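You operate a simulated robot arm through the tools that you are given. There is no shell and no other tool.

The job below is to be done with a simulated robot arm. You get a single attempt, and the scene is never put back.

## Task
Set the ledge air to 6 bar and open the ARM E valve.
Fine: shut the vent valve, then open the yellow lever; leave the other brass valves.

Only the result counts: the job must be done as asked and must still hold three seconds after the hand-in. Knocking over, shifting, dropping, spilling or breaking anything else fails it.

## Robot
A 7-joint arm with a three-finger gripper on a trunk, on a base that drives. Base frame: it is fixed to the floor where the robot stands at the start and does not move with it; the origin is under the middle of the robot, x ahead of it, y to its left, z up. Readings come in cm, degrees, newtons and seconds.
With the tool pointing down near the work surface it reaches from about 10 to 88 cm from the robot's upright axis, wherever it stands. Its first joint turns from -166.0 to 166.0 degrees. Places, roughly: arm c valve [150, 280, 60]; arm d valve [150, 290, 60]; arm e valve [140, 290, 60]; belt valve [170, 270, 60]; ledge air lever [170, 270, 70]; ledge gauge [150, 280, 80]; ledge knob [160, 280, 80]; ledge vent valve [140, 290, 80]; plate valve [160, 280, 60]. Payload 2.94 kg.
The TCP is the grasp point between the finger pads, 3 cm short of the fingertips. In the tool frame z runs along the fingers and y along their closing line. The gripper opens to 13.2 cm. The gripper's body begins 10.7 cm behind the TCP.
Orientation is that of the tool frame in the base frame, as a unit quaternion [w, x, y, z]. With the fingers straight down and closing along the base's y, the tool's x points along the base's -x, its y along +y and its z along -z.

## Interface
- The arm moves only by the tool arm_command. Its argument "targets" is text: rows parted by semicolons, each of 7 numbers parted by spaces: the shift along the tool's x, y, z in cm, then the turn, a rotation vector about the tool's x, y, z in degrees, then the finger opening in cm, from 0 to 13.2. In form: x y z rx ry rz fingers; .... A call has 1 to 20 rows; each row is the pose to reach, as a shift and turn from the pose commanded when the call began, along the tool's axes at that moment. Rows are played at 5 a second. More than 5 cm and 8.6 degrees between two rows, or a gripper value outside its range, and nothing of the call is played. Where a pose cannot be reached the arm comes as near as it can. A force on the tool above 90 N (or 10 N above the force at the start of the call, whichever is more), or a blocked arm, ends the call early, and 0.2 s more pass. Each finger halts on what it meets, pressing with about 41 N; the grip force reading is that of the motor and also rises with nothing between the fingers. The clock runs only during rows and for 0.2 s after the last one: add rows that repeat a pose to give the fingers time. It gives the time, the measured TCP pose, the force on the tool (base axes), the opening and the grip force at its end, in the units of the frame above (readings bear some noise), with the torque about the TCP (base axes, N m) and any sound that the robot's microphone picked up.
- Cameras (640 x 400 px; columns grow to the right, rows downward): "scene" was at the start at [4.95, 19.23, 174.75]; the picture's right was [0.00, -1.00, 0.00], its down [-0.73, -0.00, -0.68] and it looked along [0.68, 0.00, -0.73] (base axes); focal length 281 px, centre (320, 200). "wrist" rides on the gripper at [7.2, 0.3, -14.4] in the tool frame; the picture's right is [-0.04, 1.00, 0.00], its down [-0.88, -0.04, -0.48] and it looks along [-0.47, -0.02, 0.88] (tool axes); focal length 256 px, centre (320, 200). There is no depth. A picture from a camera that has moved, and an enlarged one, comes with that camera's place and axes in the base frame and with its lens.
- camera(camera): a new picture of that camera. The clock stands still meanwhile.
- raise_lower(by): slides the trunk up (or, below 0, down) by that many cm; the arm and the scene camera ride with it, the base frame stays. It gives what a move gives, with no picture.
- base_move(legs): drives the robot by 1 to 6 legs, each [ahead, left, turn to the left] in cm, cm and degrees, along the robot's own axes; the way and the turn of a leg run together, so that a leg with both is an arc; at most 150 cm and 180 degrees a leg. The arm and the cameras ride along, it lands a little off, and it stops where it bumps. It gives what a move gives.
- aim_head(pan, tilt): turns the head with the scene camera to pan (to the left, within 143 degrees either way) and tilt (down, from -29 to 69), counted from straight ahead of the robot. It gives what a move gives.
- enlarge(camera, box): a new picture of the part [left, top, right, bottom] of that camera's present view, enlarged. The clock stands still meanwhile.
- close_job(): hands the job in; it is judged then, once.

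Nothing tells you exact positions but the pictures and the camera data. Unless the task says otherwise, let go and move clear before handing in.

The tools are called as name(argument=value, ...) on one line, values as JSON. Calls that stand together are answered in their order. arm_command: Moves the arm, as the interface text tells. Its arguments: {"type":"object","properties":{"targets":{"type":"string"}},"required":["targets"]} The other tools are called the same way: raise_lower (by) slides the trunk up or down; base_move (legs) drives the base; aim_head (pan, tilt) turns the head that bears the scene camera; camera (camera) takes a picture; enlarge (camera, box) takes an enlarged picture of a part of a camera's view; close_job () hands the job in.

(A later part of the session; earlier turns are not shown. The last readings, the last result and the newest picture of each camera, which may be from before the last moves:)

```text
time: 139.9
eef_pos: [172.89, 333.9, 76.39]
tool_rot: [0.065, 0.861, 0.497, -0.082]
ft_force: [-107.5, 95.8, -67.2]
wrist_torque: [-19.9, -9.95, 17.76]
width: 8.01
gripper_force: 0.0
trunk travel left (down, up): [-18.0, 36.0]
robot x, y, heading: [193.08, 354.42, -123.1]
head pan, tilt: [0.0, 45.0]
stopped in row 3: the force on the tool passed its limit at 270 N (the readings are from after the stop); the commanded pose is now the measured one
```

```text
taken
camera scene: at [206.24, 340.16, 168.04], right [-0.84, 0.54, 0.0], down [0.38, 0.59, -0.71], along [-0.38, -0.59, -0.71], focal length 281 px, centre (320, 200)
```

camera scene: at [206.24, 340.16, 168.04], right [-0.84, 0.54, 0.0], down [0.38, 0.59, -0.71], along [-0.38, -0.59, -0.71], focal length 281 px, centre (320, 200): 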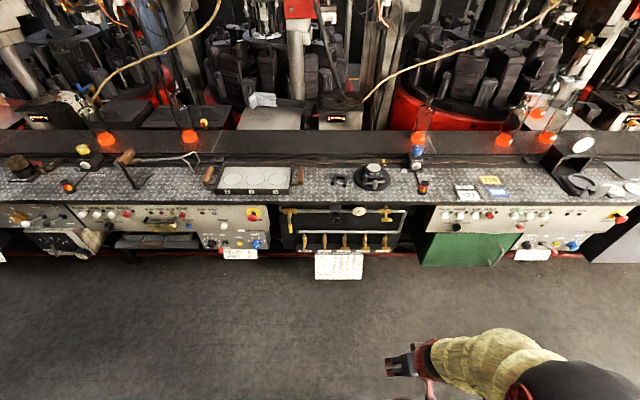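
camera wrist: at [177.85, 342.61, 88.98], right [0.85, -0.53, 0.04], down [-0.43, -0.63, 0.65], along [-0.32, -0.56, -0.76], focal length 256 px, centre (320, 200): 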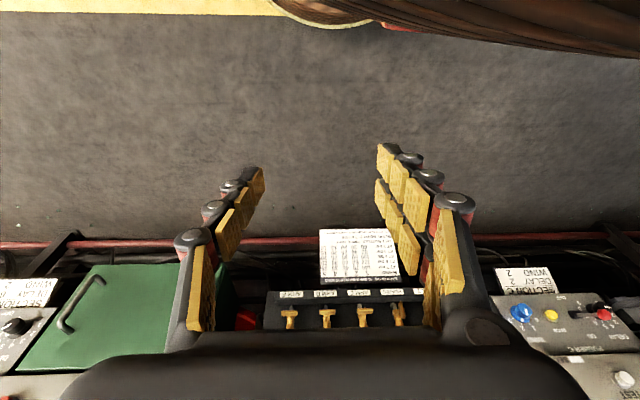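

The arm stopped on a hard contact after 3 rows, most likely its own elbow/forearm against the robot's body as it changed posture; the panel is still well away. I'll look down at the arm before backing off.

aim_head(pan=-30, tilt=69)

camera(camera="scene")

```text
time: 140.9
eef_pos: [173.06, 333.71, 76.42]
tool_rot: [0.064, 0.86, 0.5, -0.083]
ft_force: [-121.1, 113.6, -69.5]
wrist_torque: [-22.63, -11.64, 20.41]
width: 7.99
gripper_force: 0.0
trunk travel left (down, up): [-18.0, 36.0]
robot x, y, heading: [193.35, 354.31, -122.7]
head pan, tilt: [-30.0, 68.8]
```

```text
taken
camera scene: at [205.79, 344.51, 165.16], right [-0.46, 0.89, 0.0], down [0.83, 0.42, -0.36], along [-0.32, -0.17, -0.93], focal length 281 px, centre (320, 200)
```

scene: 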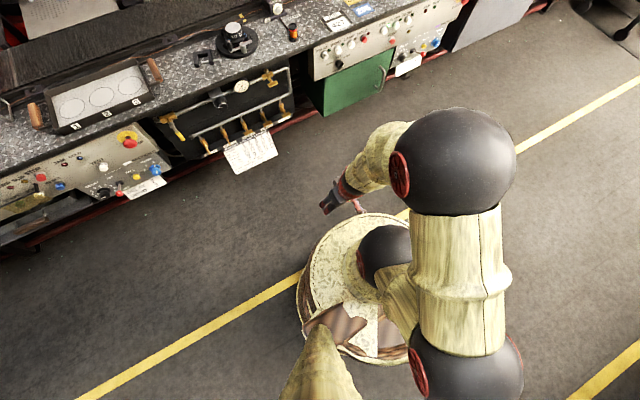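

The arm has flipped to a posture with the shoulder out to the right and the gripper hanging beside the robot's own round top. I'll enlarge around the hand to see what touches.

enlarge(camera="scene", box=[270, 90, 470, 290])

aim_head(pan=-75, tilt=60)

camera(camera="scene")

```text
2.00 times, centred on (370, 190) of scene
camera zoom: at [205.79, 344.51, 165.16], right [-0.46, 0.89, 0.0], down [0.83, 0.42, -0.36], along [-0.32, -0.17, -0.93], focal length 562 px, centre (220, 220)
```

zoom: 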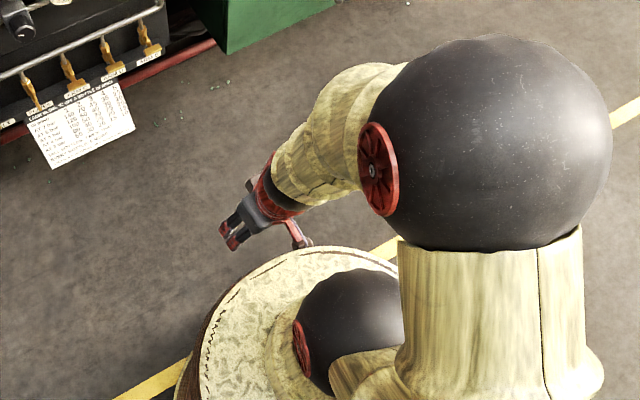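

```text
time: 142.0
eef_pos: [172.92, 333.78, 76.41]
tool_rot: [0.068, 0.862, 0.496, -0.081]
ft_force: [-85.1, 81.6, -35.4]
wrist_torque: [-14.75, -9.08, 14.42]
width: 8.01
gripper_force: 0.0
trunk travel left (down, up): [-18.0, 36.0]
robot x, y, heading: [193.69, 354.59, -122.8]
head pan, tilt: [-75.0, 60.0]
```

```text
taken
camera scene: at [204.43, 349.11, 166.09], right [0.31, 0.95, 0.0], down [0.82, -0.27, -0.5], along [-0.48, 0.15, -0.87], focal length 281 px, centre (320, 200)
```

scene: 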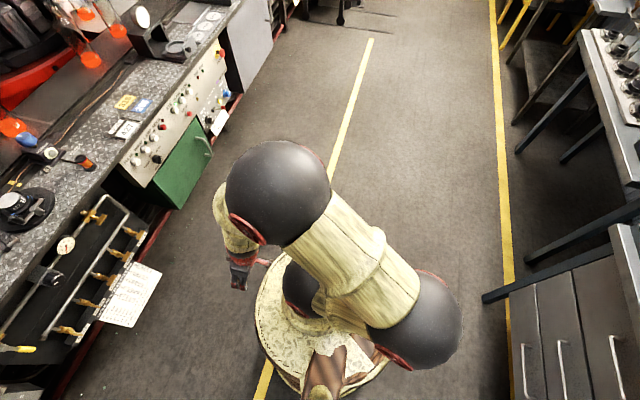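

It is only self-contact: a finger of the hand is against the rim of the robot's own round top. I'll move the hand forward and up away from it.

arm_command(targets="-2.75 -0.1 -0.95 0 0 0 8; -5.5 -0.2 -1.9 0 0 0 8; -8.25 -0.3 -2.85 0 0 0 8; -11 -0.4 -3.8 0 0 0 8; -13.75 -0.5 -4.75 0 0 0 8; -16.5 -0.6 -5.7 0 0 0 8; -16.5 -0.6 -5.7 0 0 0 8")

camera(camera="scene")

```text
time: 142.3
eef_pos: [172.74, 333.69, 76.45]
tool_rot: [0.064, 0.86, 0.499, -0.083]
ft_force: [-8.1, -3.4, 1.7]
wrist_torque: [0.36, -0.66, 0.07]
width: 7.99
gripper_force: 0.1
trunk travel left (down, up): [-18.0, 36.0]
robot x, y, heading: [193.34, 354.55, -122.8]
head pan, tilt: [-75.0, 60.0]
stopped in row 1: the force on the tool passed its limit at 178 N (the readings are from after the stop); the commanded pose is now the measured one
```

```text
taken
camera scene: at [204.43, 349.12, 166.09], right [0.31, 0.95, 0.0], down [0.82, -0.27, -0.5], along [-0.48, 0.15, -0.87], focal length 281 px, centre (320, 200)
```

scene: 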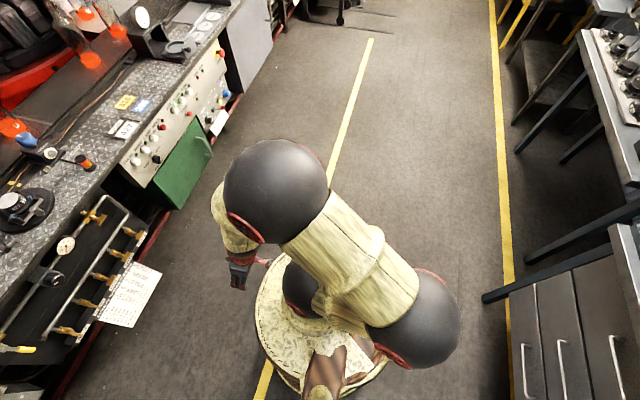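

The contact has mostly released (a few newtons left). I'll try the forward-up move again gently.

arm_command(targets="-1 0 -0.3 0 0 0 8; -2 -0.1 -0.7 0 0 0 8; -3 -0.1 -1 0 0 0 8; -4.5 -0.2 -1.5 0 0 0 8; -6 -0.2 -2 0 0 0 8; -8.25 -0.3 -2.85 0 0 0 8; -11 -0.4 -3.8 0 0 0 8; -13.75 -0.5 -4.75 0 0 0 8; -16.5 -0.6 -5.7 0 0 0 8; -16.5 -0.6 -5.7 0 0 0 8")

camera(camera="scene")

```text
time: 144.5
eef_pos: [164.65, 321.31, 85.34]
tool_rot: [0.065, 0.861, 0.498, -0.079]
ft_force: [-0.3, -0.3, 0.0]
wrist_torque: [0.01, 0.02, 0.0]
width: 7.99
gripper_force: 0.1
trunk travel left (down, up): [-18.0, 36.0]
robot x, y, heading: [193.26, 354.52, -122.6]
head pan, tilt: [-75.0, 60.0]
```

```text
taken
camera scene: at [204.4, 349.08, 166.09], right [0.31, 0.95, 0.0], down [0.82, -0.27, -0.5], along [-0.48, 0.15, -0.87], focal length 281 px, centre (320, 200)
```

scene: 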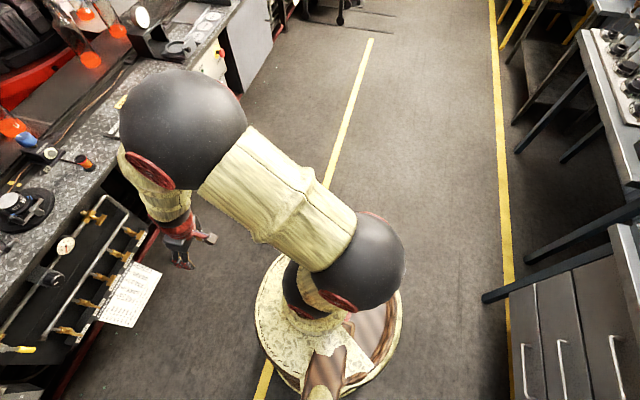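

The hand is free again, and hangs about 40 cm short of the panel. I'll retry the reorientation with the hand farther forward this time, in two halves.

arm_command(targets="-2.4 0.5 0.2 0.4 -7.8 0.1 8; -4.8 0.9 0.6 0.8 -15.7 0.1 8; -7.2 1.4 1.2 1.2 -23.5 0.2 8; -9.6 1.8 2.2 1.6 -31.4 0.3 8; -11 2.3 3.6 2 -39.2 0.3 8; -11 2.3 3.6 2 -39.2 0.3 8")

camera(camera="scene")

camera(camera="wrist")

```text
time: 145.9
eef_pos: [161.21, 310.09, 83.95]
tool_rot: [0.215, 0.784, 0.45, -0.371]
ft_force: [-1.6, 0.1, 0.0]
wrist_torque: [-0.03, -0.12, 0.1]
width: 7.97
gripper_force: 0.0
out of reach, approached as far as the arm can: row 3, 4
trunk travel left (down, up): [-18.0, 36.0]
robot x, y, heading: [193.31, 354.48, -123.1]
head pan, tilt: [-75.0, 60.0]
```

```text
taken
camera scene: at [204.37, 349.05, 166.1], right [0.31, 0.95, 0.0], down [0.82, -0.27, -0.5], along [-0.48, 0.15, -0.87], focal length 281 px, centre (320, 200)
```

scene: 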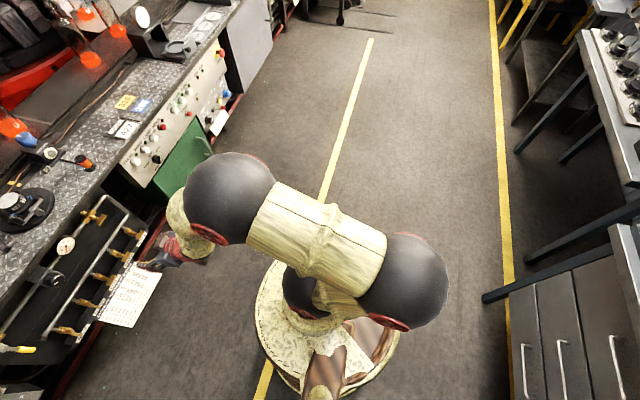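

```text
taken
camera wrist: at [169.48, 323.52, 87.57], right [0.85, -0.53, 0.04], down [-0.13, -0.14, 0.98], along [-0.51, -0.84, -0.19], focal length 256 px, centre (320, 200)
```

wrist: 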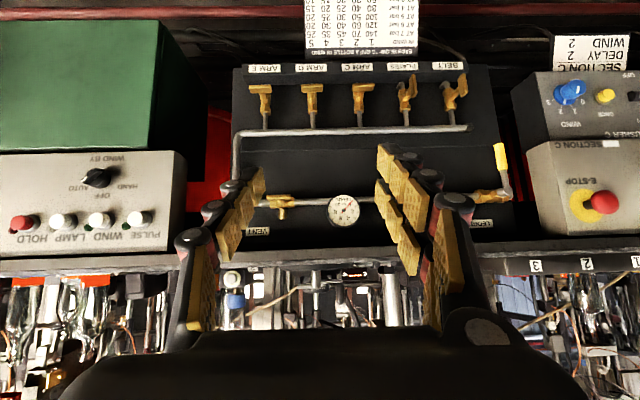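

The wrist camera now looks straight at the panel (upside down): lower row ARM E … BELT, upper pipe VENT, gauge, knob (hidden behind finger), yellow lever. I'll enlarge for details.

enlarge(camera="wrist", box=[230, 50, 390, 150])

enlarge(camera="wrist", box=[370, 50, 530, 250])

enlarge(camera="wrist", box=[220, 150, 400, 270])

```text
4.00 times, centred on (310, 100) of wrist
camera zoom: at [169.48, 323.52, 87.57], right [0.85, -0.53, 0.04], down [-0.13, -0.14, 0.98], along [-0.51, -0.84, -0.19], focal length 1024 px, centre (360, 600)
```

zoom: 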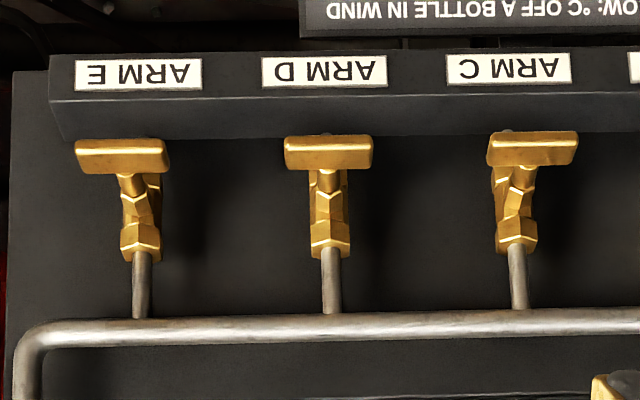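

```text
2.00 times, centred on (450, 150) of wrist
camera zoom: at [169.48, 323.52, 87.57], right [0.85, -0.53, 0.04], down [-0.13, -0.14, 0.98], along [-0.51, -0.84, -0.19], focal length 512 px, centre (60, 300)
```

zoom: 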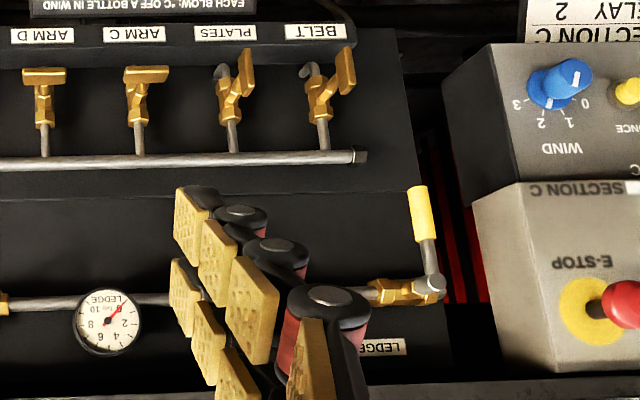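

```text
3.33 times, centred on (310, 210) of wrist
camera zoom: at [169.48, 323.52, 87.57], right [0.85, -0.53, 0.04], down [-0.13, -0.14, 0.98], along [-0.51, -0.84, -0.19], focal length 853 px, centre (353, 167)
```

zoom: 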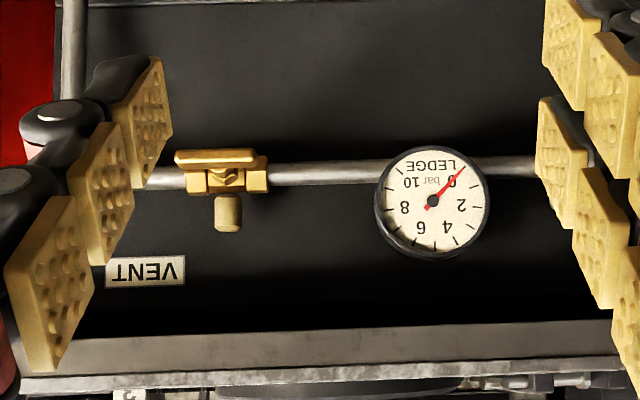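

I can see everything: gauge at 0; T-handles in line with their pipe = open (BELT, PLATES, VENT), across = closed (ARM C, D, E); yellow lever hangs across its pipe = closed. I'll check the ledge's exact direction with the scene camera to square up on the panel.

aim_head(pan=0, tilt=45)

enlarge(camera="scene", box=[0, 150, 320, 270])

enlarge(camera="scene", box=[260, 150, 580, 270])

```text
time: 147.3
eef_pos: [161.43, 310.11, 84.12]
tool_rot: [0.215, 0.783, 0.452, -0.37]
ft_force: [1.0, -0.4, 0.1]
wrist_torque: [0.02, 0.02, 0.01]
width: 7.99
gripper_force: 0.1
trunk travel left (down, up): [-18.0, 36.0]
robot x, y, heading: [192.81, 354.77, -122.9]
head pan, tilt: [0.0, 45.0]
```

```text
2.00 times, centred on (160, 210) of scene
camera zoom: at [206.34, 340.23, 168.04], right [-0.84, 0.54, 0.0], down [0.38, 0.59, -0.71], along [-0.38, -0.59, -0.71], focal length 562 px, centre (640, 180)
```

zoom: 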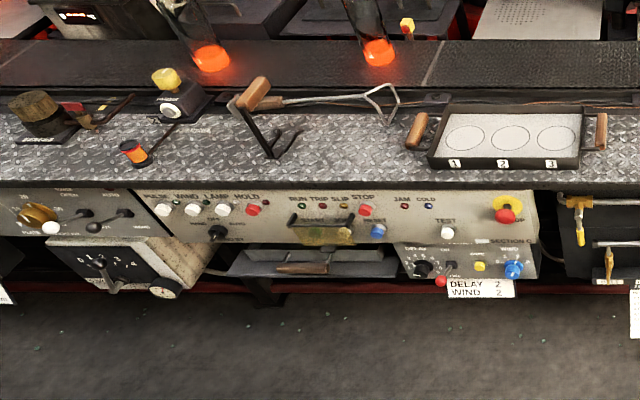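

```text
2.00 times, centred on (420, 210) of scene
camera zoom: at [206.34, 340.23, 168.04], right [-0.84, 0.54, 0.0], down [0.38, 0.59, -0.71], along [-0.38, -0.59, -0.71], focal length 562 px, centre (120, 180)
```

zoom: 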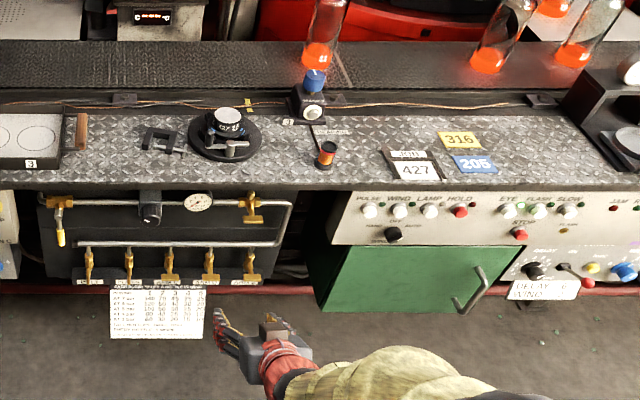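

I've located things well: vent handle about (140.6, 290.0, 78.4), ARM E handle about (137.3, 291.1, 56.7), knob near (157.7, 276.9, 78.9), lever grip near (175, 268.3, 72.4); the panel faces along bearing -123.5°. I'll shift the base 10 cm left to centre on the panel and then finish levelling the tool.

base_move(legs=[[0, 10, -0.5]])

```text
time: 148.5
eef_pos: [169.11, 305.08, 84.08]
tool_rot: [0.213, 0.788, 0.441, -0.372]
ft_force: [-0.2, 0.1, -0.5]
wrist_torque: [0.0, 0.02, -0.02]
width: 7.99
gripper_force: 0.1
trunk travel left (down, up): [-18.0, 36.0]
robot x, y, heading: [201.53, 349.39, -123.7]
head pan, tilt: [0.0, 45.0]
```

The base is centred now. I'll bring the tool level, rolled so the fingers close vertically, in front of the vent handle but still 25 cm away from it.

arm_command(targets="0.25 -1.3 0.43 2.7 -2.41 -7.14 8; 0.5 -2.6 0.86 5.4 -4.82 -14.29 8; 0.74 -3.9 1.29 8.09 -7.23 -21.43 8; 0.99 -5.2 1.72 10.79 -9.64 -28.58 8; 1.24 -6.5 2.15 13.49 -12.05 -35.72 8; 1.49 -7.8 2.58 16.19 -14.46 -42.86 8; 1.73 -9.1 3.01 18.89 -16.87 -50.01 8; 1.98 -10.4 3.44 21.58 -19.28 -57.15 8; 2.23 -11.7 3.87 24.28 -21.69 -64.3 8; 2.48 -13 4.3 26.98 -24.1 -71.44 8; 2.72 -14.3 4.73 29.68 -26.51 -78.58 8; 2.97 -15.62 5.16 32.38 -28.92 -85.73 8; 2.97 -15.62 5.16 32.38 -28.92 -85.73 8")

camera(camera="wrist")

camera(camera="scene")

```text
time: 151.5
eef_pos: [136.03, 299.64, 89.23]
tool_rot: [0.0, 0.493, 0.716, -0.494]
ft_force: [0.7, 1.2, 0.9]
wrist_torque: [0.0, -0.04, 0.01]
width: 7.99
gripper_force: 0.2
out of reach, approached as far as the arm can: row 1, 2, 3, 4, 5, 6, 7, 8, 9, 10, 11, 12, 13
trunk travel left (down, up): [-18.0, 36.0]
robot x, y, heading: [201.54, 349.36, -123.4]
head pan, tilt: [0.0, 45.0]
stopped in row 13: the arm was blocked; the commanded pose is now the measured one
```

```text
taken
camera wrist: at [139.57, 314.94, 92.98], right [0.73, 0.0, -0.69], down [0.66, -0.29, 0.7], along [-0.2, -0.96, -0.21], focal length 256 px, centre (320, 200)
```

wrist: 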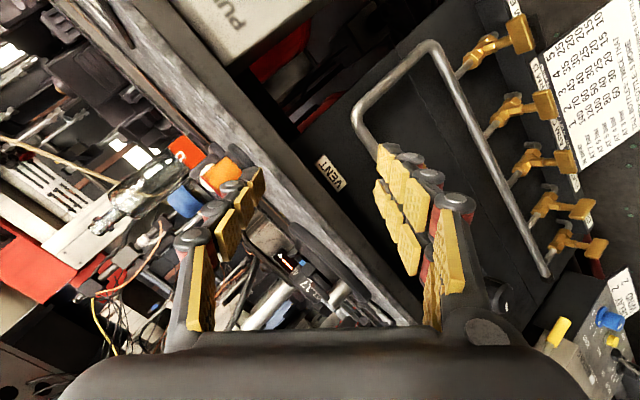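

```text
taken
camera scene: at [214.71, 334.94, 168.05], right [-0.84, 0.55, 0.0], down [0.39, 0.59, -0.71], along [-0.39, -0.59, -0.71], focal length 281 px, centre (320, 200)
```

scene: 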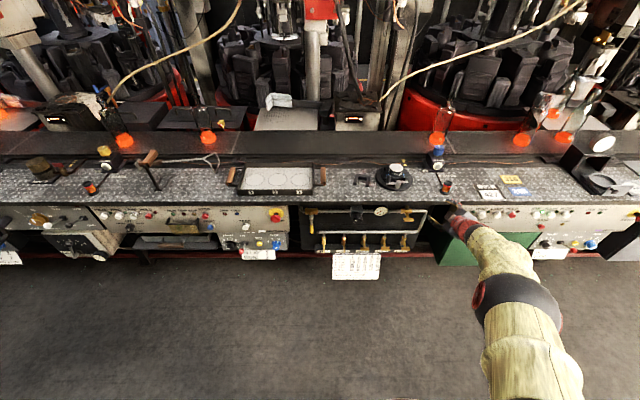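

The arm ran into its reach and wrist limits, and drifted: the fingertips now straddle the ledge's front lip without pressing. I'll draw straight back along the tool axis first.

arm_command(targets="0 0 -1 0 0 0 8; 0 0 -2.5 0 0 0 8; 0 0 -4 0 0 0 8; 0 0 -6 0 0 0 8; 0 0 -8 0 0 0 8; 0 0 -10 0 0 0 8; 0 0 -12 0 0 0 8; 0 0 -12 0 0 0 8")

aim_head(pan=-20, tilt=60)

camera(camera="scene")

```text
time: 153.3
eef_pos: [141.11, 307.74, 96.33]
tool_rot: [0.003, 0.494, 0.72, -0.488]
ft_force: [-0.2, -0.3, 0.1]
wrist_torque: [0.0, -0.03, -0.01]
width: 7.98
gripper_force: 0.0
out of reach, approached as far as the arm can: row 3, 4, 5, 6, 7, 8
trunk travel left (down, up): [-18.0, 36.0]
robot x, y, heading: [201.95, 349.29, -123.3]
head pan, tilt: [0.0, 45.0]
```

```text
time: 154.1
eef_pos: [141.06, 307.74, 96.3]
tool_rot: [0.002, 0.494, 0.719, -0.488]
ft_force: [0.0, -0.1, 0.7]
wrist_torque: [-0.02, 0.01, -0.01]
width: 8.01
gripper_force: 0.0
trunk travel left (down, up): [-18.0, 36.0]
robot x, y, heading: [201.59, 348.89, -123.4]
head pan, tilt: [-20.0, 60.0]
```

```text
taken
camera scene: at [213.7, 337.48, 166.1], right [-0.6, 0.8, 0.0], down [0.69, 0.52, -0.5], along [-0.4, -0.3, -0.87], focal length 281 px, centre (320, 200)
```

scene: 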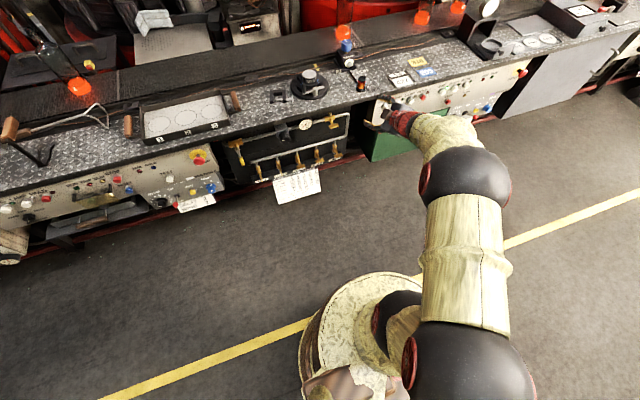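

The hand is clear again. The wrist seems near its limit with that roll, so I'll unroll to a neutral roll with the tool pitched about 35° down, further back and centred.

arm_command(targets="-1.71 2.33 -0.57 -0.28 0.36 6.85 8; -3.43 4.65 -1.14 -0.55 0.72 13.7 8; -5.14 6.98 -1.7 -0.83 1.09 20.6 8; -6.85 9.3 -2.27 -1.1 1.45 27.4 8; -8.56 11.6 -2.84 -1.38 1.81 34.3 8; -10.3 14 -3.4 -1.65 2.17 41.1 8; -12 16.3 -4 -1.93 2.54 48 8; -13.7 18.6 -4.54 -2.2 2.9 54.8 8; -13.7 18.6 -4.54 -2.2 2.9 54.8 8")

camera(camera="scene")

camera(camera="wrist")

```text
time: 156.1
eef_pos: [163.38, 301.72, 92.06]
tool_rot: [0.218, 0.779, 0.419, -0.412]
ft_force: [0.8, 0.2, 0.1]
wrist_torque: [0.02, -0.01, -0.01]
width: 8.0
gripper_force: 0.1
trunk travel left (down, up): [-18.0, 36.0]
robot x, y, heading: [201.55, 349.28, -123.1]
head pan, tilt: [-20.0, 60.0]
```

```text
taken
camera scene: at [213.75, 337.48, 166.09], right [-0.6, 0.8, 0.0], down [0.69, 0.52, -0.5], along [-0.4, -0.3, -0.87], focal length 281 px, centre (320, 200)
```

scene: 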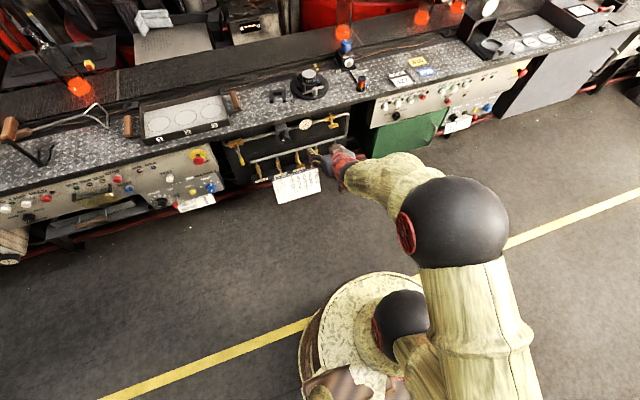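

```text
taken
camera wrist: at [172.65, 314.85, 94.28], right [0.82, -0.58, 0.03], down [-0.09, -0.07, 0.99], along [-0.57, -0.81, -0.11], focal length 256 px, centre (320, 200)
```

wrist: 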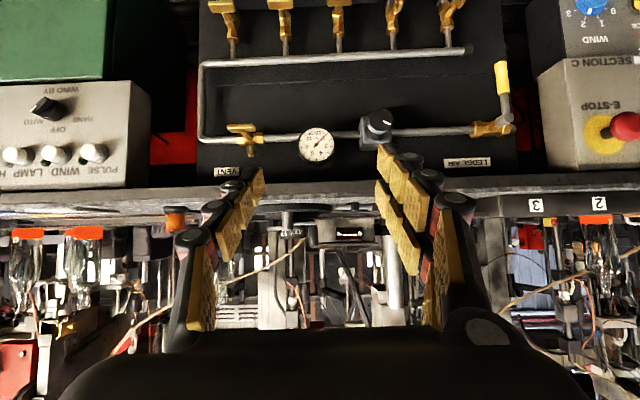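

That pose was reached cleanly and the wrist camera sees the upper pipe with vent, gauge, knob and lever. I'll enlarge the knob and lever, and the vent.

enlarge(camera="wrist", box=[340, 50, 540, 175])

enlarge(camera="wrist", box=[190, 90, 350, 190])

```text
3.20 times, centred on (440, 112) of wrist
camera zoom: at [172.65, 314.85, 94.28], right [0.82, -0.58, 0.03], down [-0.09, -0.07, 0.99], along [-0.57, -0.81, -0.11], focal length 819 px, centre (-64, 480)
```

zoom: 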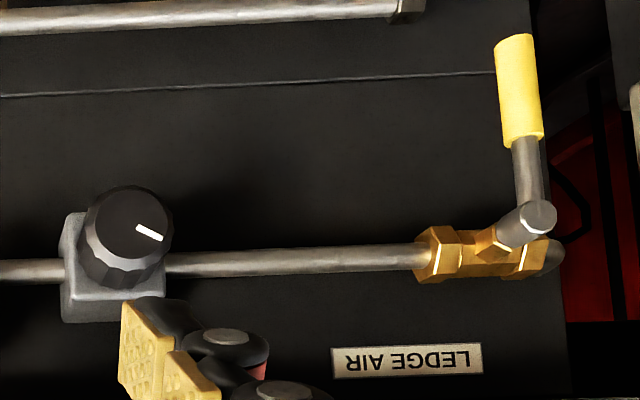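

```text
4.00 times, centred on (270, 140) of wrist
camera zoom: at [172.65, 314.85, 94.28], right [0.82, -0.58, 0.03], down [-0.09, -0.07, 0.99], along [-0.57, -0.81, -0.11], focal length 1024 px, centre (520, 440)
```

zoom: 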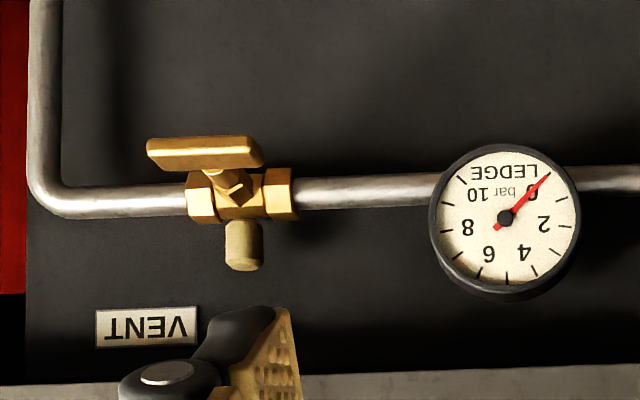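

Everything is well resolved: vent handle centre at about 18 cm right of the robot's axis, height 78.3, 2-3 cm behind the ledge lip. I'll lower the trunk 12 cm to improve reach, then close the fingers to use as a poker and view the vent again.

raise_lower(by=-12)

```text
time: 157.6
eef_pos: [163.31, 301.74, 80.07]
tool_rot: [0.218, 0.779, 0.419, -0.412]
ft_force: [0.3, -0.9, -1.0]
wrist_torque: [0.01, 0.01, -0.02]
width: 8.0
gripper_force: 0.1
trunk travel left (down, up): [-6.0, 48.0]
robot x, y, heading: [201.73, 349.0, -123.6]
head pan, tilt: [-20.0, 60.0]
```

I'll close the fingers and bring them to about 10 cm in front of the vent handle's right end, then check with a picture.

arm_command(targets="-1.96 -2.98 1.51 0 0 0 4; -3.92 -5.96 3.02 0 0 0 2; -5.89 -8.93 4.54 0 0 0 0; -7.85 -11.91 6.05 0 0 0 0; -9.81 -14.89 7.56 0 0 0 0; -9.81 -14.89 7.56 0 0 0 0")

camera(camera="wrist")

aim_head(pan=-5, tilt=42)

enlarge(camera="scene", box=[260, 120, 460, 270])

```text
time: 159.0
eef_pos: [144.54, 300.33, 83.92]
tool_rot: [0.218, 0.779, 0.418, -0.413]
ft_force: [-1.3, -0.3, 0.6]
wrist_torque: [-0.04, 0.02, -0.03]
width: 0.0
gripper_force: 12.8
trunk travel left (down, up): [-6.0, 48.0]
robot x, y, heading: [201.79, 349.57, -123.2]
head pan, tilt: [-20.0, 60.0]
```

```text
taken
camera wrist: at [153.71, 313.41, 86.15], right [0.82, -0.57, 0.03], down [-0.09, -0.07, 0.99], along [-0.57, -0.82, -0.11], focal length 256 px, centre (320, 200)
```

wrist: 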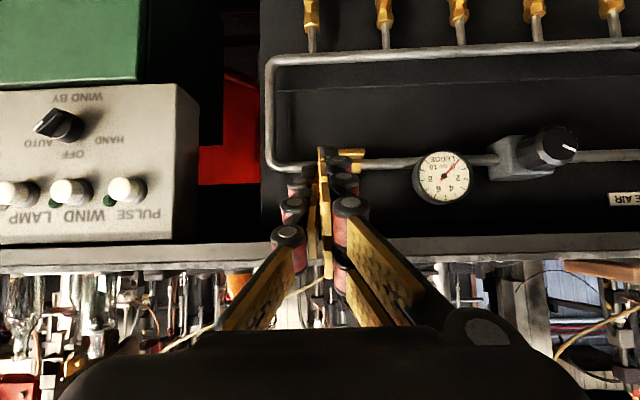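

```text
time: 159.8
eef_pos: [144.54, 300.34, 84.0]
tool_rot: [0.218, 0.779, 0.419, -0.412]
ft_force: [0.6, -1.2, -0.3]
wrist_torque: [0.0, 0.0, 0.0]
width: 0.01
gripper_force: 28.3
trunk travel left (down, up): [-6.0, 48.0]
robot x, y, heading: [201.13, 349.23, -123.4]
head pan, tilt: [-5.0, 42.0]
```

```text
2.67 times, centred on (360, 195) of scene
camera zoom: at [213.86, 334.91, 156.47], right [-0.78, 0.62, 0.0], down [0.42, 0.53, -0.74], along [-0.46, -0.58, -0.67], focal length 749 px, centre (213, 213)
```

zoom: 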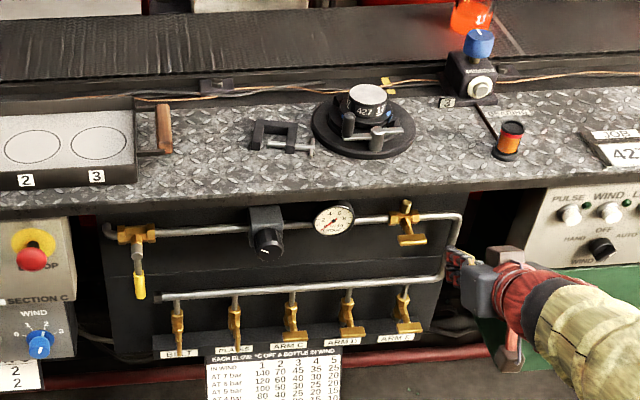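

The closed fingertips are level with the vent handle's right end. I'll move in above that end, still clear of it.

arm_command(targets="-1.7 0 3.05 0 0 0 0; -3.4 0 6.1 0 0 0 0; -5.06 0.02 9.14 0 0 0 0; -5.06 0.02 9.14 0 0 0 0")

camera(camera="wrist")

enlarge(camera="scene", box=[340, 160, 420, 230])

```text
time: 160.8
eef_pos: [138.65, 291.57, 82.78]
tool_rot: [0.217, 0.78, 0.419, -0.411]
ft_force: [-0.7, 0.3, -1.3]
wrist_torque: [-0.03, 0.02, -0.01]
width: 0.0
gripper_force: 28.9
trunk travel left (down, up): [-6.0, 48.0]
robot x, y, heading: [201.78, 349.38, -123.4]
head pan, tilt: [-5.0, 42.0]
```

```text
taken
camera wrist: at [147.88, 304.68, 85.08], right [0.82, -0.57, 0.03], down [-0.09, -0.07, 0.99], along [-0.57, -0.82, -0.11], focal length 256 px, centre (320, 200)
```

wrist: 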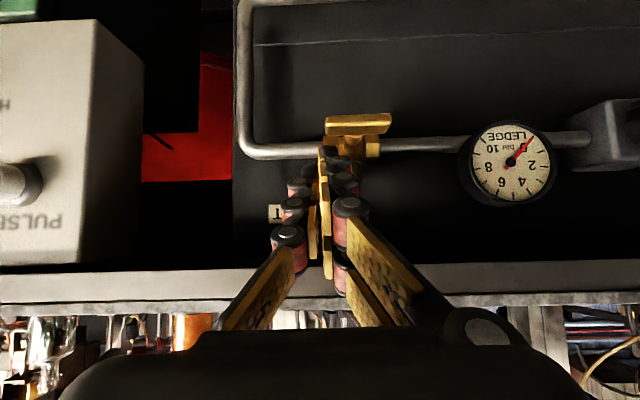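

```text
5.71 times, centred on (380, 195) of scene
camera zoom: at [213.84, 334.87, 156.47], right [-0.78, 0.62, 0.0], down [0.42, 0.53, -0.74], along [-0.46, -0.58, -0.67], focal length 1606 px, centre (-23, 229)
```

zoom: 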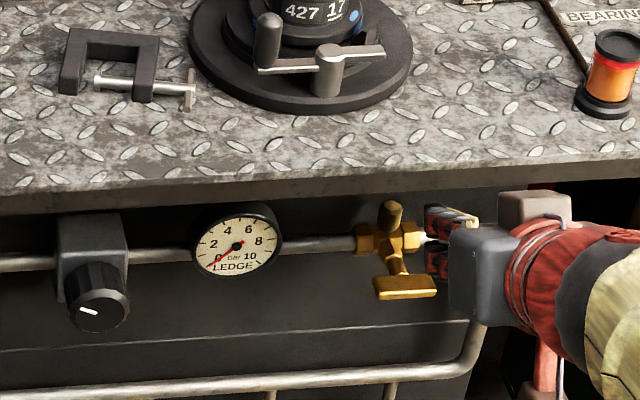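

The tips are just above and behind the handle's right end. I'll press down in small steps and watch force.

arm_command(targets="0.41 0 0.28 0 0 0 0; 0.82 0 0.56 0 0 0 0; 1.24 0 0.85 0 0 0 0; 1.24 0 0.85 0 0 0 0")

enlarge(camera="scene", box=[340, 160, 420, 230])

enlarge(camera="wrist", box=[240, 70, 440, 210])

```text
time: 161.8
eef_pos: [138.82, 291.66, 81.43]
tool_rot: [0.216, 0.78, 0.418, -0.413]
ft_force: [-3.1, 0.3, 2.8]
wrist_torque: [-0.05, 0.11, -0.01]
width: 0.0
gripper_force: 28.6
trunk travel left (down, up): [-6.0, 48.0]
robot x, y, heading: [201.52, 349.72, -123.6]
head pan, tilt: [-5.0, 42.0]
```

```text
5.71 times, centred on (380, 195) of scene
camera zoom: at [213.85, 334.92, 156.48], right [-0.78, 0.62, 0.0], down [0.42, 0.52, -0.74], along [-0.46, -0.58, -0.67], focal length 1606 px, centre (-23, 229)
```

zoom: 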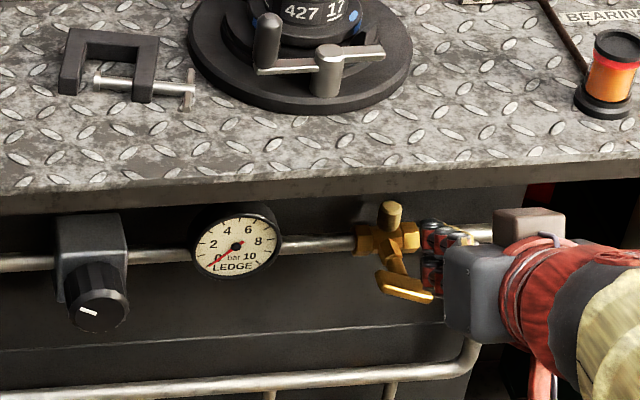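

```text
2.86 times, centred on (340, 140) of wrist
camera zoom: at [147.91, 304.71, 83.71], right [0.82, -0.57, 0.03], down [-0.08, -0.07, 0.99], along [-0.57, -0.82, -0.1], focal length 731 px, centre (263, 371)
```

zoom: 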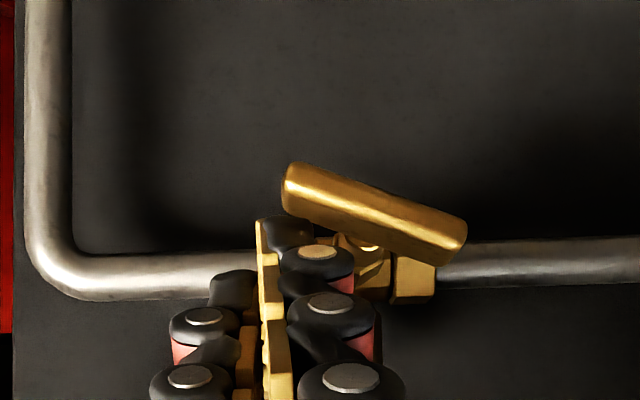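

The handle has turned about 25° clockwise under only a few newtons, so clockwise shuts it. I'll follow its arc down and to the left until it stands vertical.

arm_command(targets="0.41 0 0.28 0 0 0 0; 0.82 0.2 0.56 0 0 0 0; 1.32 0.51 0.9 0 0 0 0; 1.81 0.81 1.24 0 0 0 0; 2.3 1.06 1.58 0 0 0 0; 2.3 1.16 1.58 0 0 0 0; 2.3 1.16 1.58 0 0 0 0")

enlarge(camera="scene", box=[340, 160, 420, 230])

enlarge(camera="wrist", box=[240, 70, 440, 210])

```text
time: 163.4
eef_pos: [139.01, 291.43, 79.02]
tool_rot: [0.216, 0.78, 0.416, -0.415]
ft_force: [-37.2, 25.5, 23.3]
wrist_torque: [0.01, -0.3, 0.21]
width: 0.0
gripper_force: 28.1
trunk travel left (down, up): [-6.0, 48.0]
robot x, y, heading: [201.63, 349.0, -123.3]
head pan, tilt: [-5.0, 42.0]
```

```text
5.71 times, centred on (380, 195) of scene
camera zoom: at [213.67, 335.25, 156.53], right [-0.78, 0.62, 0.0], down [0.42, 0.52, -0.74], along [-0.46, -0.58, -0.67], focal length 1606 px, centre (-23, 229)
```

zoom: 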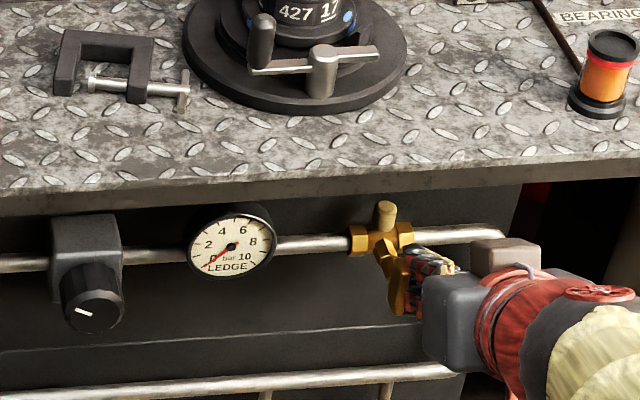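

```text
2.86 times, centred on (340, 140) of wrist
camera zoom: at [148.38, 304.4, 81.23], right [0.81, -0.58, 0.03], down [-0.08, -0.06, 0.99], along [-0.58, -0.81, -0.1], focal length 731 px, centre (263, 371)
```

zoom: 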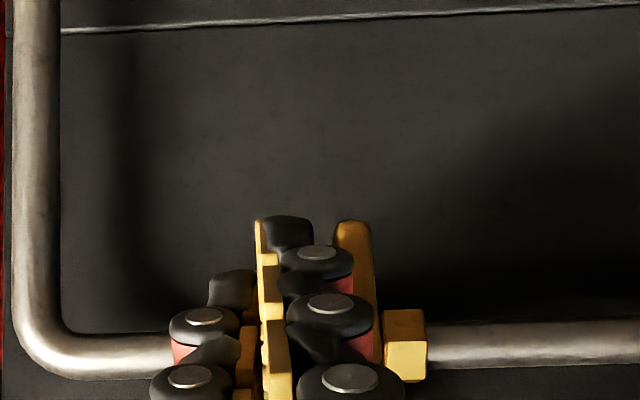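

The vent handle now stands vertical (across the pipe) against its stop. I'll back off to the right and out, then check it.

arm_command(targets="0 -1 0 0 0 0 0; 0 -2.2 0 0 0 0 0; 0 -2.2 -4 0 0 0 0; 0 -2.2 -8 0 0 0 0; 0 -2.2 -12 0 0 0 0; 0 -2.2 -12 0 0 0 0")

enlarge(camera="scene", box=[340, 160, 420, 230])

enlarge(camera="wrist", box=[240, 70, 440, 210])

```text
time: 164.8
eef_pos: [143.42, 300.33, 85.53]
tool_rot: [0.217, 0.779, 0.418, -0.413]
ft_force: [0.0, -0.3, 0.0]
wrist_torque: [0.01, -0.01, -0.01]
width: 0.01
gripper_force: 28.5
trunk travel left (down, up): [-6.0, 48.0]
robot x, y, heading: [202.02, 349.18, -123.4]
head pan, tilt: [-5.0, 42.0]
```

```text
5.71 times, centred on (380, 195) of scene
camera zoom: at [213.91, 334.95, 156.47], right [-0.78, 0.62, 0.0], down [0.41, 0.52, -0.74], along [-0.46, -0.58, -0.67], focal length 1606 px, centre (-23, 229)
```

zoom: 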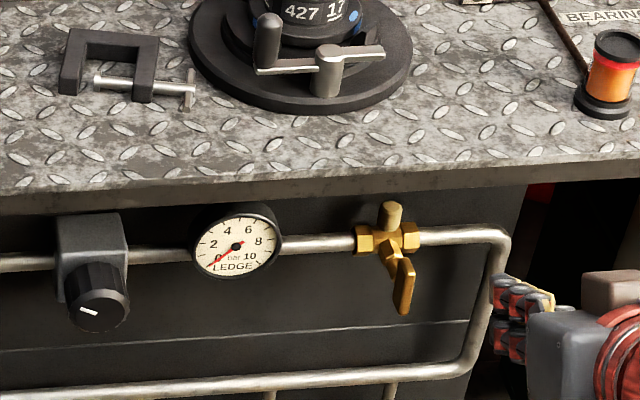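

```text
2.86 times, centred on (340, 140) of wrist
camera zoom: at [152.64, 313.4, 87.73], right [0.82, -0.57, 0.03], down [-0.08, -0.07, 0.99], along [-0.57, -0.82, -0.11], focal length 731 px, centre (263, 371)
```

zoom: 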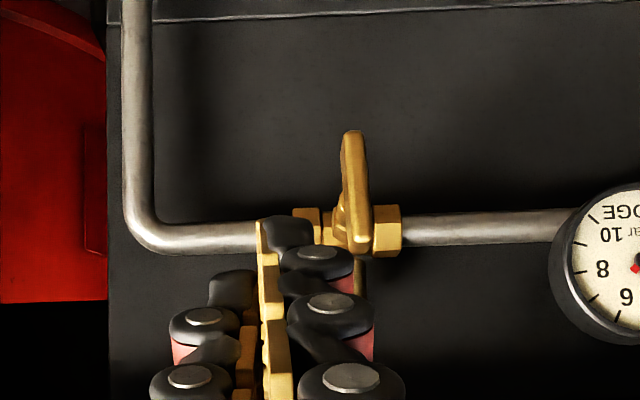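

The vent handle looks about 6-8° short of fully vertical. I'll give it a second push lower down, touching only its lower half.

arm_command(targets="3.7 -0.1 2.55 0 0 0 0; 7.44 -0.25 5.1 0 0 0 0; 4.9 -0.25 8.85 0 0 0 0; 2.3 -0.25 12.6 0 0 0 0; 2.3 -0.25 12.6 0 0 0 0")

enlarge(camera="scene", box=[340, 160, 420, 230])

enlarge(camera="wrist", box=[240, 70, 440, 210])

```text
time: 166.0
eef_pos: [137.96, 292.84, 76.52]
tool_rot: [0.218, 0.78, 0.419, -0.411]
ft_force: [0.0, 0.4, -0.9]
wrist_torque: [0.0, 0.05, -0.04]
width: 0.0
gripper_force: 28.4
trunk travel left (down, up): [-6.0, 48.0]
robot x, y, heading: [201.74, 349.71, -123.4]
head pan, tilt: [-5.0, 42.0]
```

```text
5.71 times, centred on (380, 195) of scene
camera zoom: at [213.83, 334.86, 156.47], right [-0.78, 0.62, 0.0], down [0.42, 0.53, -0.74], along [-0.46, -0.58, -0.67], focal length 1606 px, centre (-23, 229)
```

zoom: 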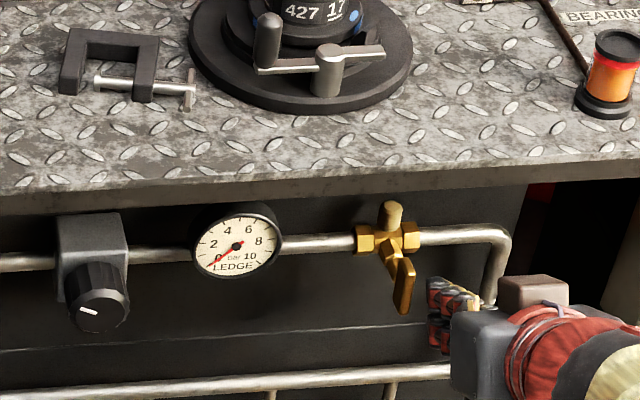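

```text
2.86 times, centred on (340, 140) of wrist
camera zoom: at [147.25, 305.93, 78.61], right [0.82, -0.57, 0.03], down [-0.08, -0.07, 0.99], along [-0.57, -0.82, -0.11], focal length 731 px, centre (263, 371)
```

zoom: 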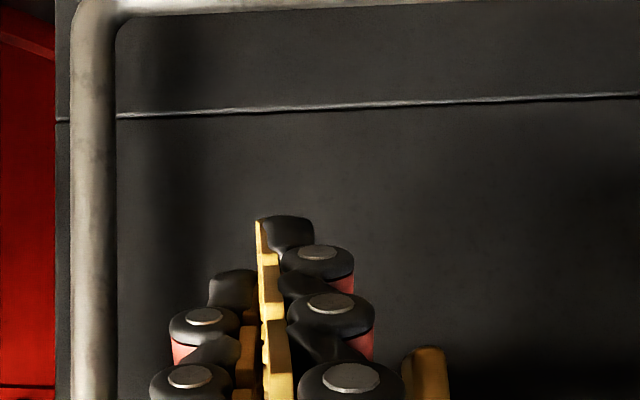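

The fingers are beside the handle's lower half. I'll push left gently in steps.

arm_command(targets="0 0.8 0 0 0 0 0; 0 1.4 0 0 0 0 0; 0 1.8 0 0 0 0 0; 0 2.1 0 0 0 0 0; 0 2.4 0 0 0 0 0; 0 2.4 0 0 0 0 0")

enlarge(camera="scene", box=[340, 160, 420, 230])

```text
time: 167.4
eef_pos: [139.42, 292.12, 76.36]
tool_rot: [0.216, 0.781, 0.415, -0.413]
ft_force: [-43.4, 19.8, -4.6]
wrist_torque: [-0.23, -0.58, -0.24]
width: 0.0
gripper_force: 28.6
trunk travel left (down, up): [-6.0, 48.0]
robot x, y, heading: [201.55, 349.49, -123.2]
head pan, tilt: [-5.0, 42.0]
```

```text
5.71 times, centred on (380, 195) of scene
camera zoom: at [213.42, 335.01, 156.51], right [-0.78, 0.62, 0.0], down [0.42, 0.52, -0.74], along [-0.46, -0.58, -0.67], focal length 1606 px, centre (-23, 229)
```

zoom: 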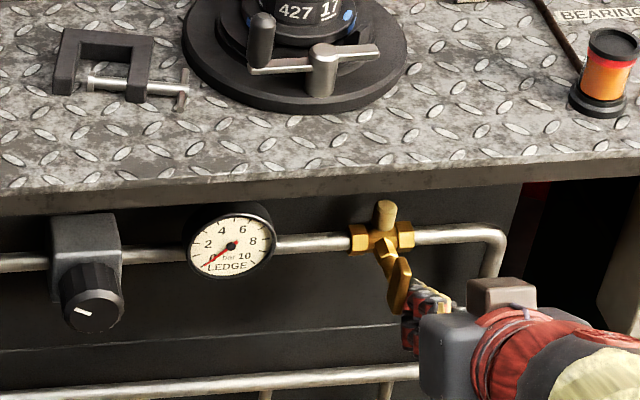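

The handle took a firm push and now looks vertical. I'll back off and verify.

arm_command(targets="0 -1.2 0 0 0 0 0; 0 -2.6 0 0 0 0 0; 0 -2.6 -4 0 0 0 0; 0 -2.6 -8 0 0 0 0; 0 -2.6 -12 0 0 0 0; 0 -2.6 -12 0 0 0 0")

enlarge(camera="scene", box=[340, 160, 420, 230])

enlarge(camera="wrist", box=[240, 70, 440, 210])

```text
time: 168.8
eef_pos: [143.34, 301.39, 83.2]
tool_rot: [0.218, 0.779, 0.419, -0.412]
ft_force: [0.6, 0.7, 1.1]
wrist_torque: [0.02, -0.01, 0.03]
width: 0.0
gripper_force: 28.6
trunk travel left (down, up): [-6.0, 48.0]
robot x, y, heading: [201.75, 349.31, -123.2]
head pan, tilt: [-5.0, 42.0]
```

```text
5.71 times, centred on (380, 195) of scene
camera zoom: at [213.9, 334.95, 156.47], right [-0.78, 0.62, 0.0], down [0.42, 0.52, -0.74], along [-0.46, -0.58, -0.67], focal length 1606 px, centre (-23, 229)
```

zoom: 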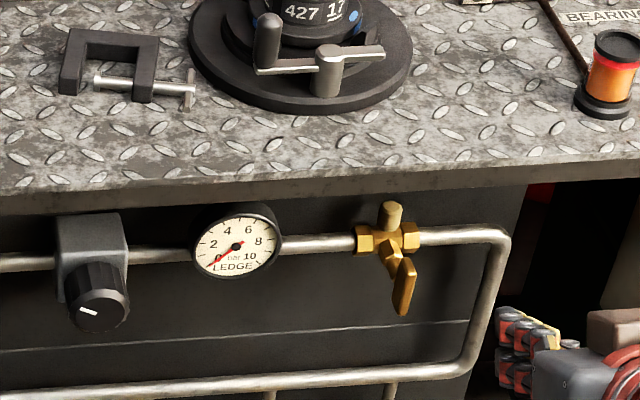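

```text
2.86 times, centred on (340, 140) of wrist
camera zoom: at [152.58, 314.37, 85.48], right [0.82, -0.57, 0.03], down [-0.08, -0.07, 0.99], along [-0.57, -0.82, -0.1], focal length 731 px, centre (263, 371)
```

zoom: 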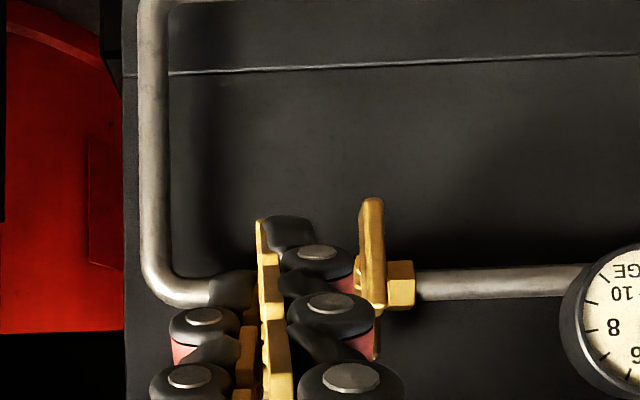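

The vent is shut (handle vertical across its pipe). Next the yellow lever, at the left end: I'll shift the base 18 cm left for better reach, with the fingers staying clear of the ledge.

base_move(legs=[[0, 18, 0]])

```text
time: 170.3
eef_pos: [158.51, 291.38, 83.23]
tool_rot: [0.218, 0.779, 0.419, -0.412]
ft_force: [-0.6, 0.8, 0.2]
wrist_torque: [-0.04, 0.0, 0.02]
width: 0.0
gripper_force: 28.4
trunk travel left (down, up): [-6.0, 48.0]
robot x, y, heading: [216.83, 339.56, -123.4]
head pan, tilt: [-5.0, 42.0]
```

Robot shifted. Now I'll carry the closed fingers across in front of the panel to the left of the yellow lever, staying about 8 cm in front of everything.

arm_command(targets="1.25 3.95 0.62 0 0 0 0; 2.5 7.91 1.23 0 0 0 0; 3.74 11.86 1.85 0 0 0 0; 4.99 15.82 2.46 0 0 0 0; 6.24 19.77 3.08 0 0 0 0; 7.49 23.73 3.7 0 0 0 0; 8.73 27.68 4.31 0 0 0 0; 9.98 31.64 4.93 0 0 0 0; 9.98 31.64 4.93 0 0 0 0")

camera(camera="wrist")

aim_head(pan=0, tilt=42)

enlarge(camera="scene", box=[220, 120, 420, 270])

```text
time: 172.3
eef_pos: [176.92, 280.81, 71.87]
tool_rot: [0.224, 0.751, 0.467, -0.41]
ft_force: [-0.1, -0.2, 0.3]
wrist_torque: [-0.01, 0.03, -0.01]
width: 0.01
gripper_force: 28.4
out of reach, approached as far as the arm can: row 5, 6, 7, 8, 9
trunk travel left (down, up): [-6.0, 48.0]
robot x, y, heading: [216.88, 339.28, -123.1]
head pan, tilt: [-5.0, 42.0]
```

```text
taken
camera wrist: at [184.76, 294.82, 73.99], right [0.88, -0.48, -0.01], down [-0.04, -0.09, 0.99], along [-0.48, -0.87, -0.1], focal length 256 px, centre (320, 200)
```

wrist: 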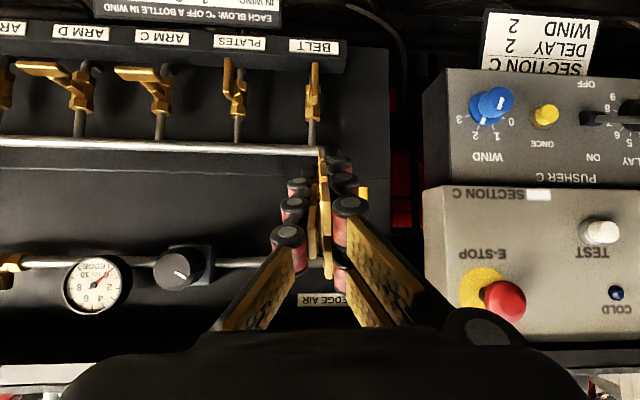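

```text
time: 173.0
eef_pos: [176.95, 280.82, 71.88]
tool_rot: [0.225, 0.75, 0.468, -0.41]
ft_force: [-0.3, 0.8, -1.0]
wrist_torque: [-0.01, -0.02, 0.01]
width: 0.03
gripper_force: 28.9
trunk travel left (down, up): [-6.0, 48.0]
robot x, y, heading: [216.55, 339.6, -123.3]
head pan, tilt: [0.0, 42.0]
```

```text
2.67 times, centred on (320, 195) of scene
camera zoom: at [229.6, 324.5, 156.47], right [-0.83, 0.55, 0.0], down [0.37, 0.56, -0.74], along [-0.41, -0.62, -0.67], focal length 749 px, centre (320, 213)
```

zoom: 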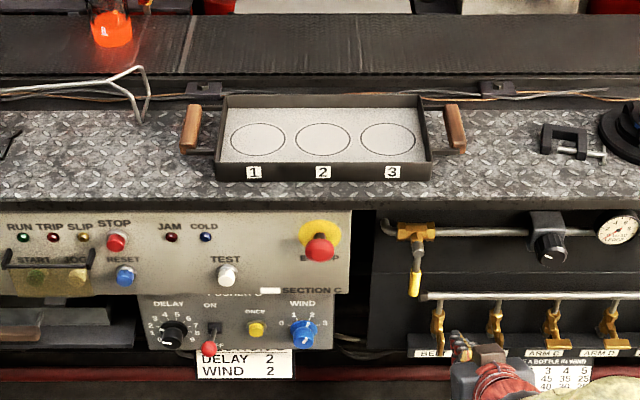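

The arm can't place this tool pose left of the robot's own axis, but is fine to the right of it. I'll shift the base a further 23 cm left so the lever lies to the right.

base_move(legs=[[0, 23, 0]])

```text
time: 174.8
eef_pos: [196.35, 268.07, 71.83]
tool_rot: [0.224, 0.75, 0.468, -0.41]
ft_force: [-0.5, 0.3, -0.4]
wrist_torque: [-0.03, -0.03, 0.0]
width: 0.01
gripper_force: 28.5
trunk travel left (down, up): [-6.0, 48.0]
robot x, y, heading: [236.61, 326.45, -123.4]
head pan, tilt: [0.0, 42.0]
```

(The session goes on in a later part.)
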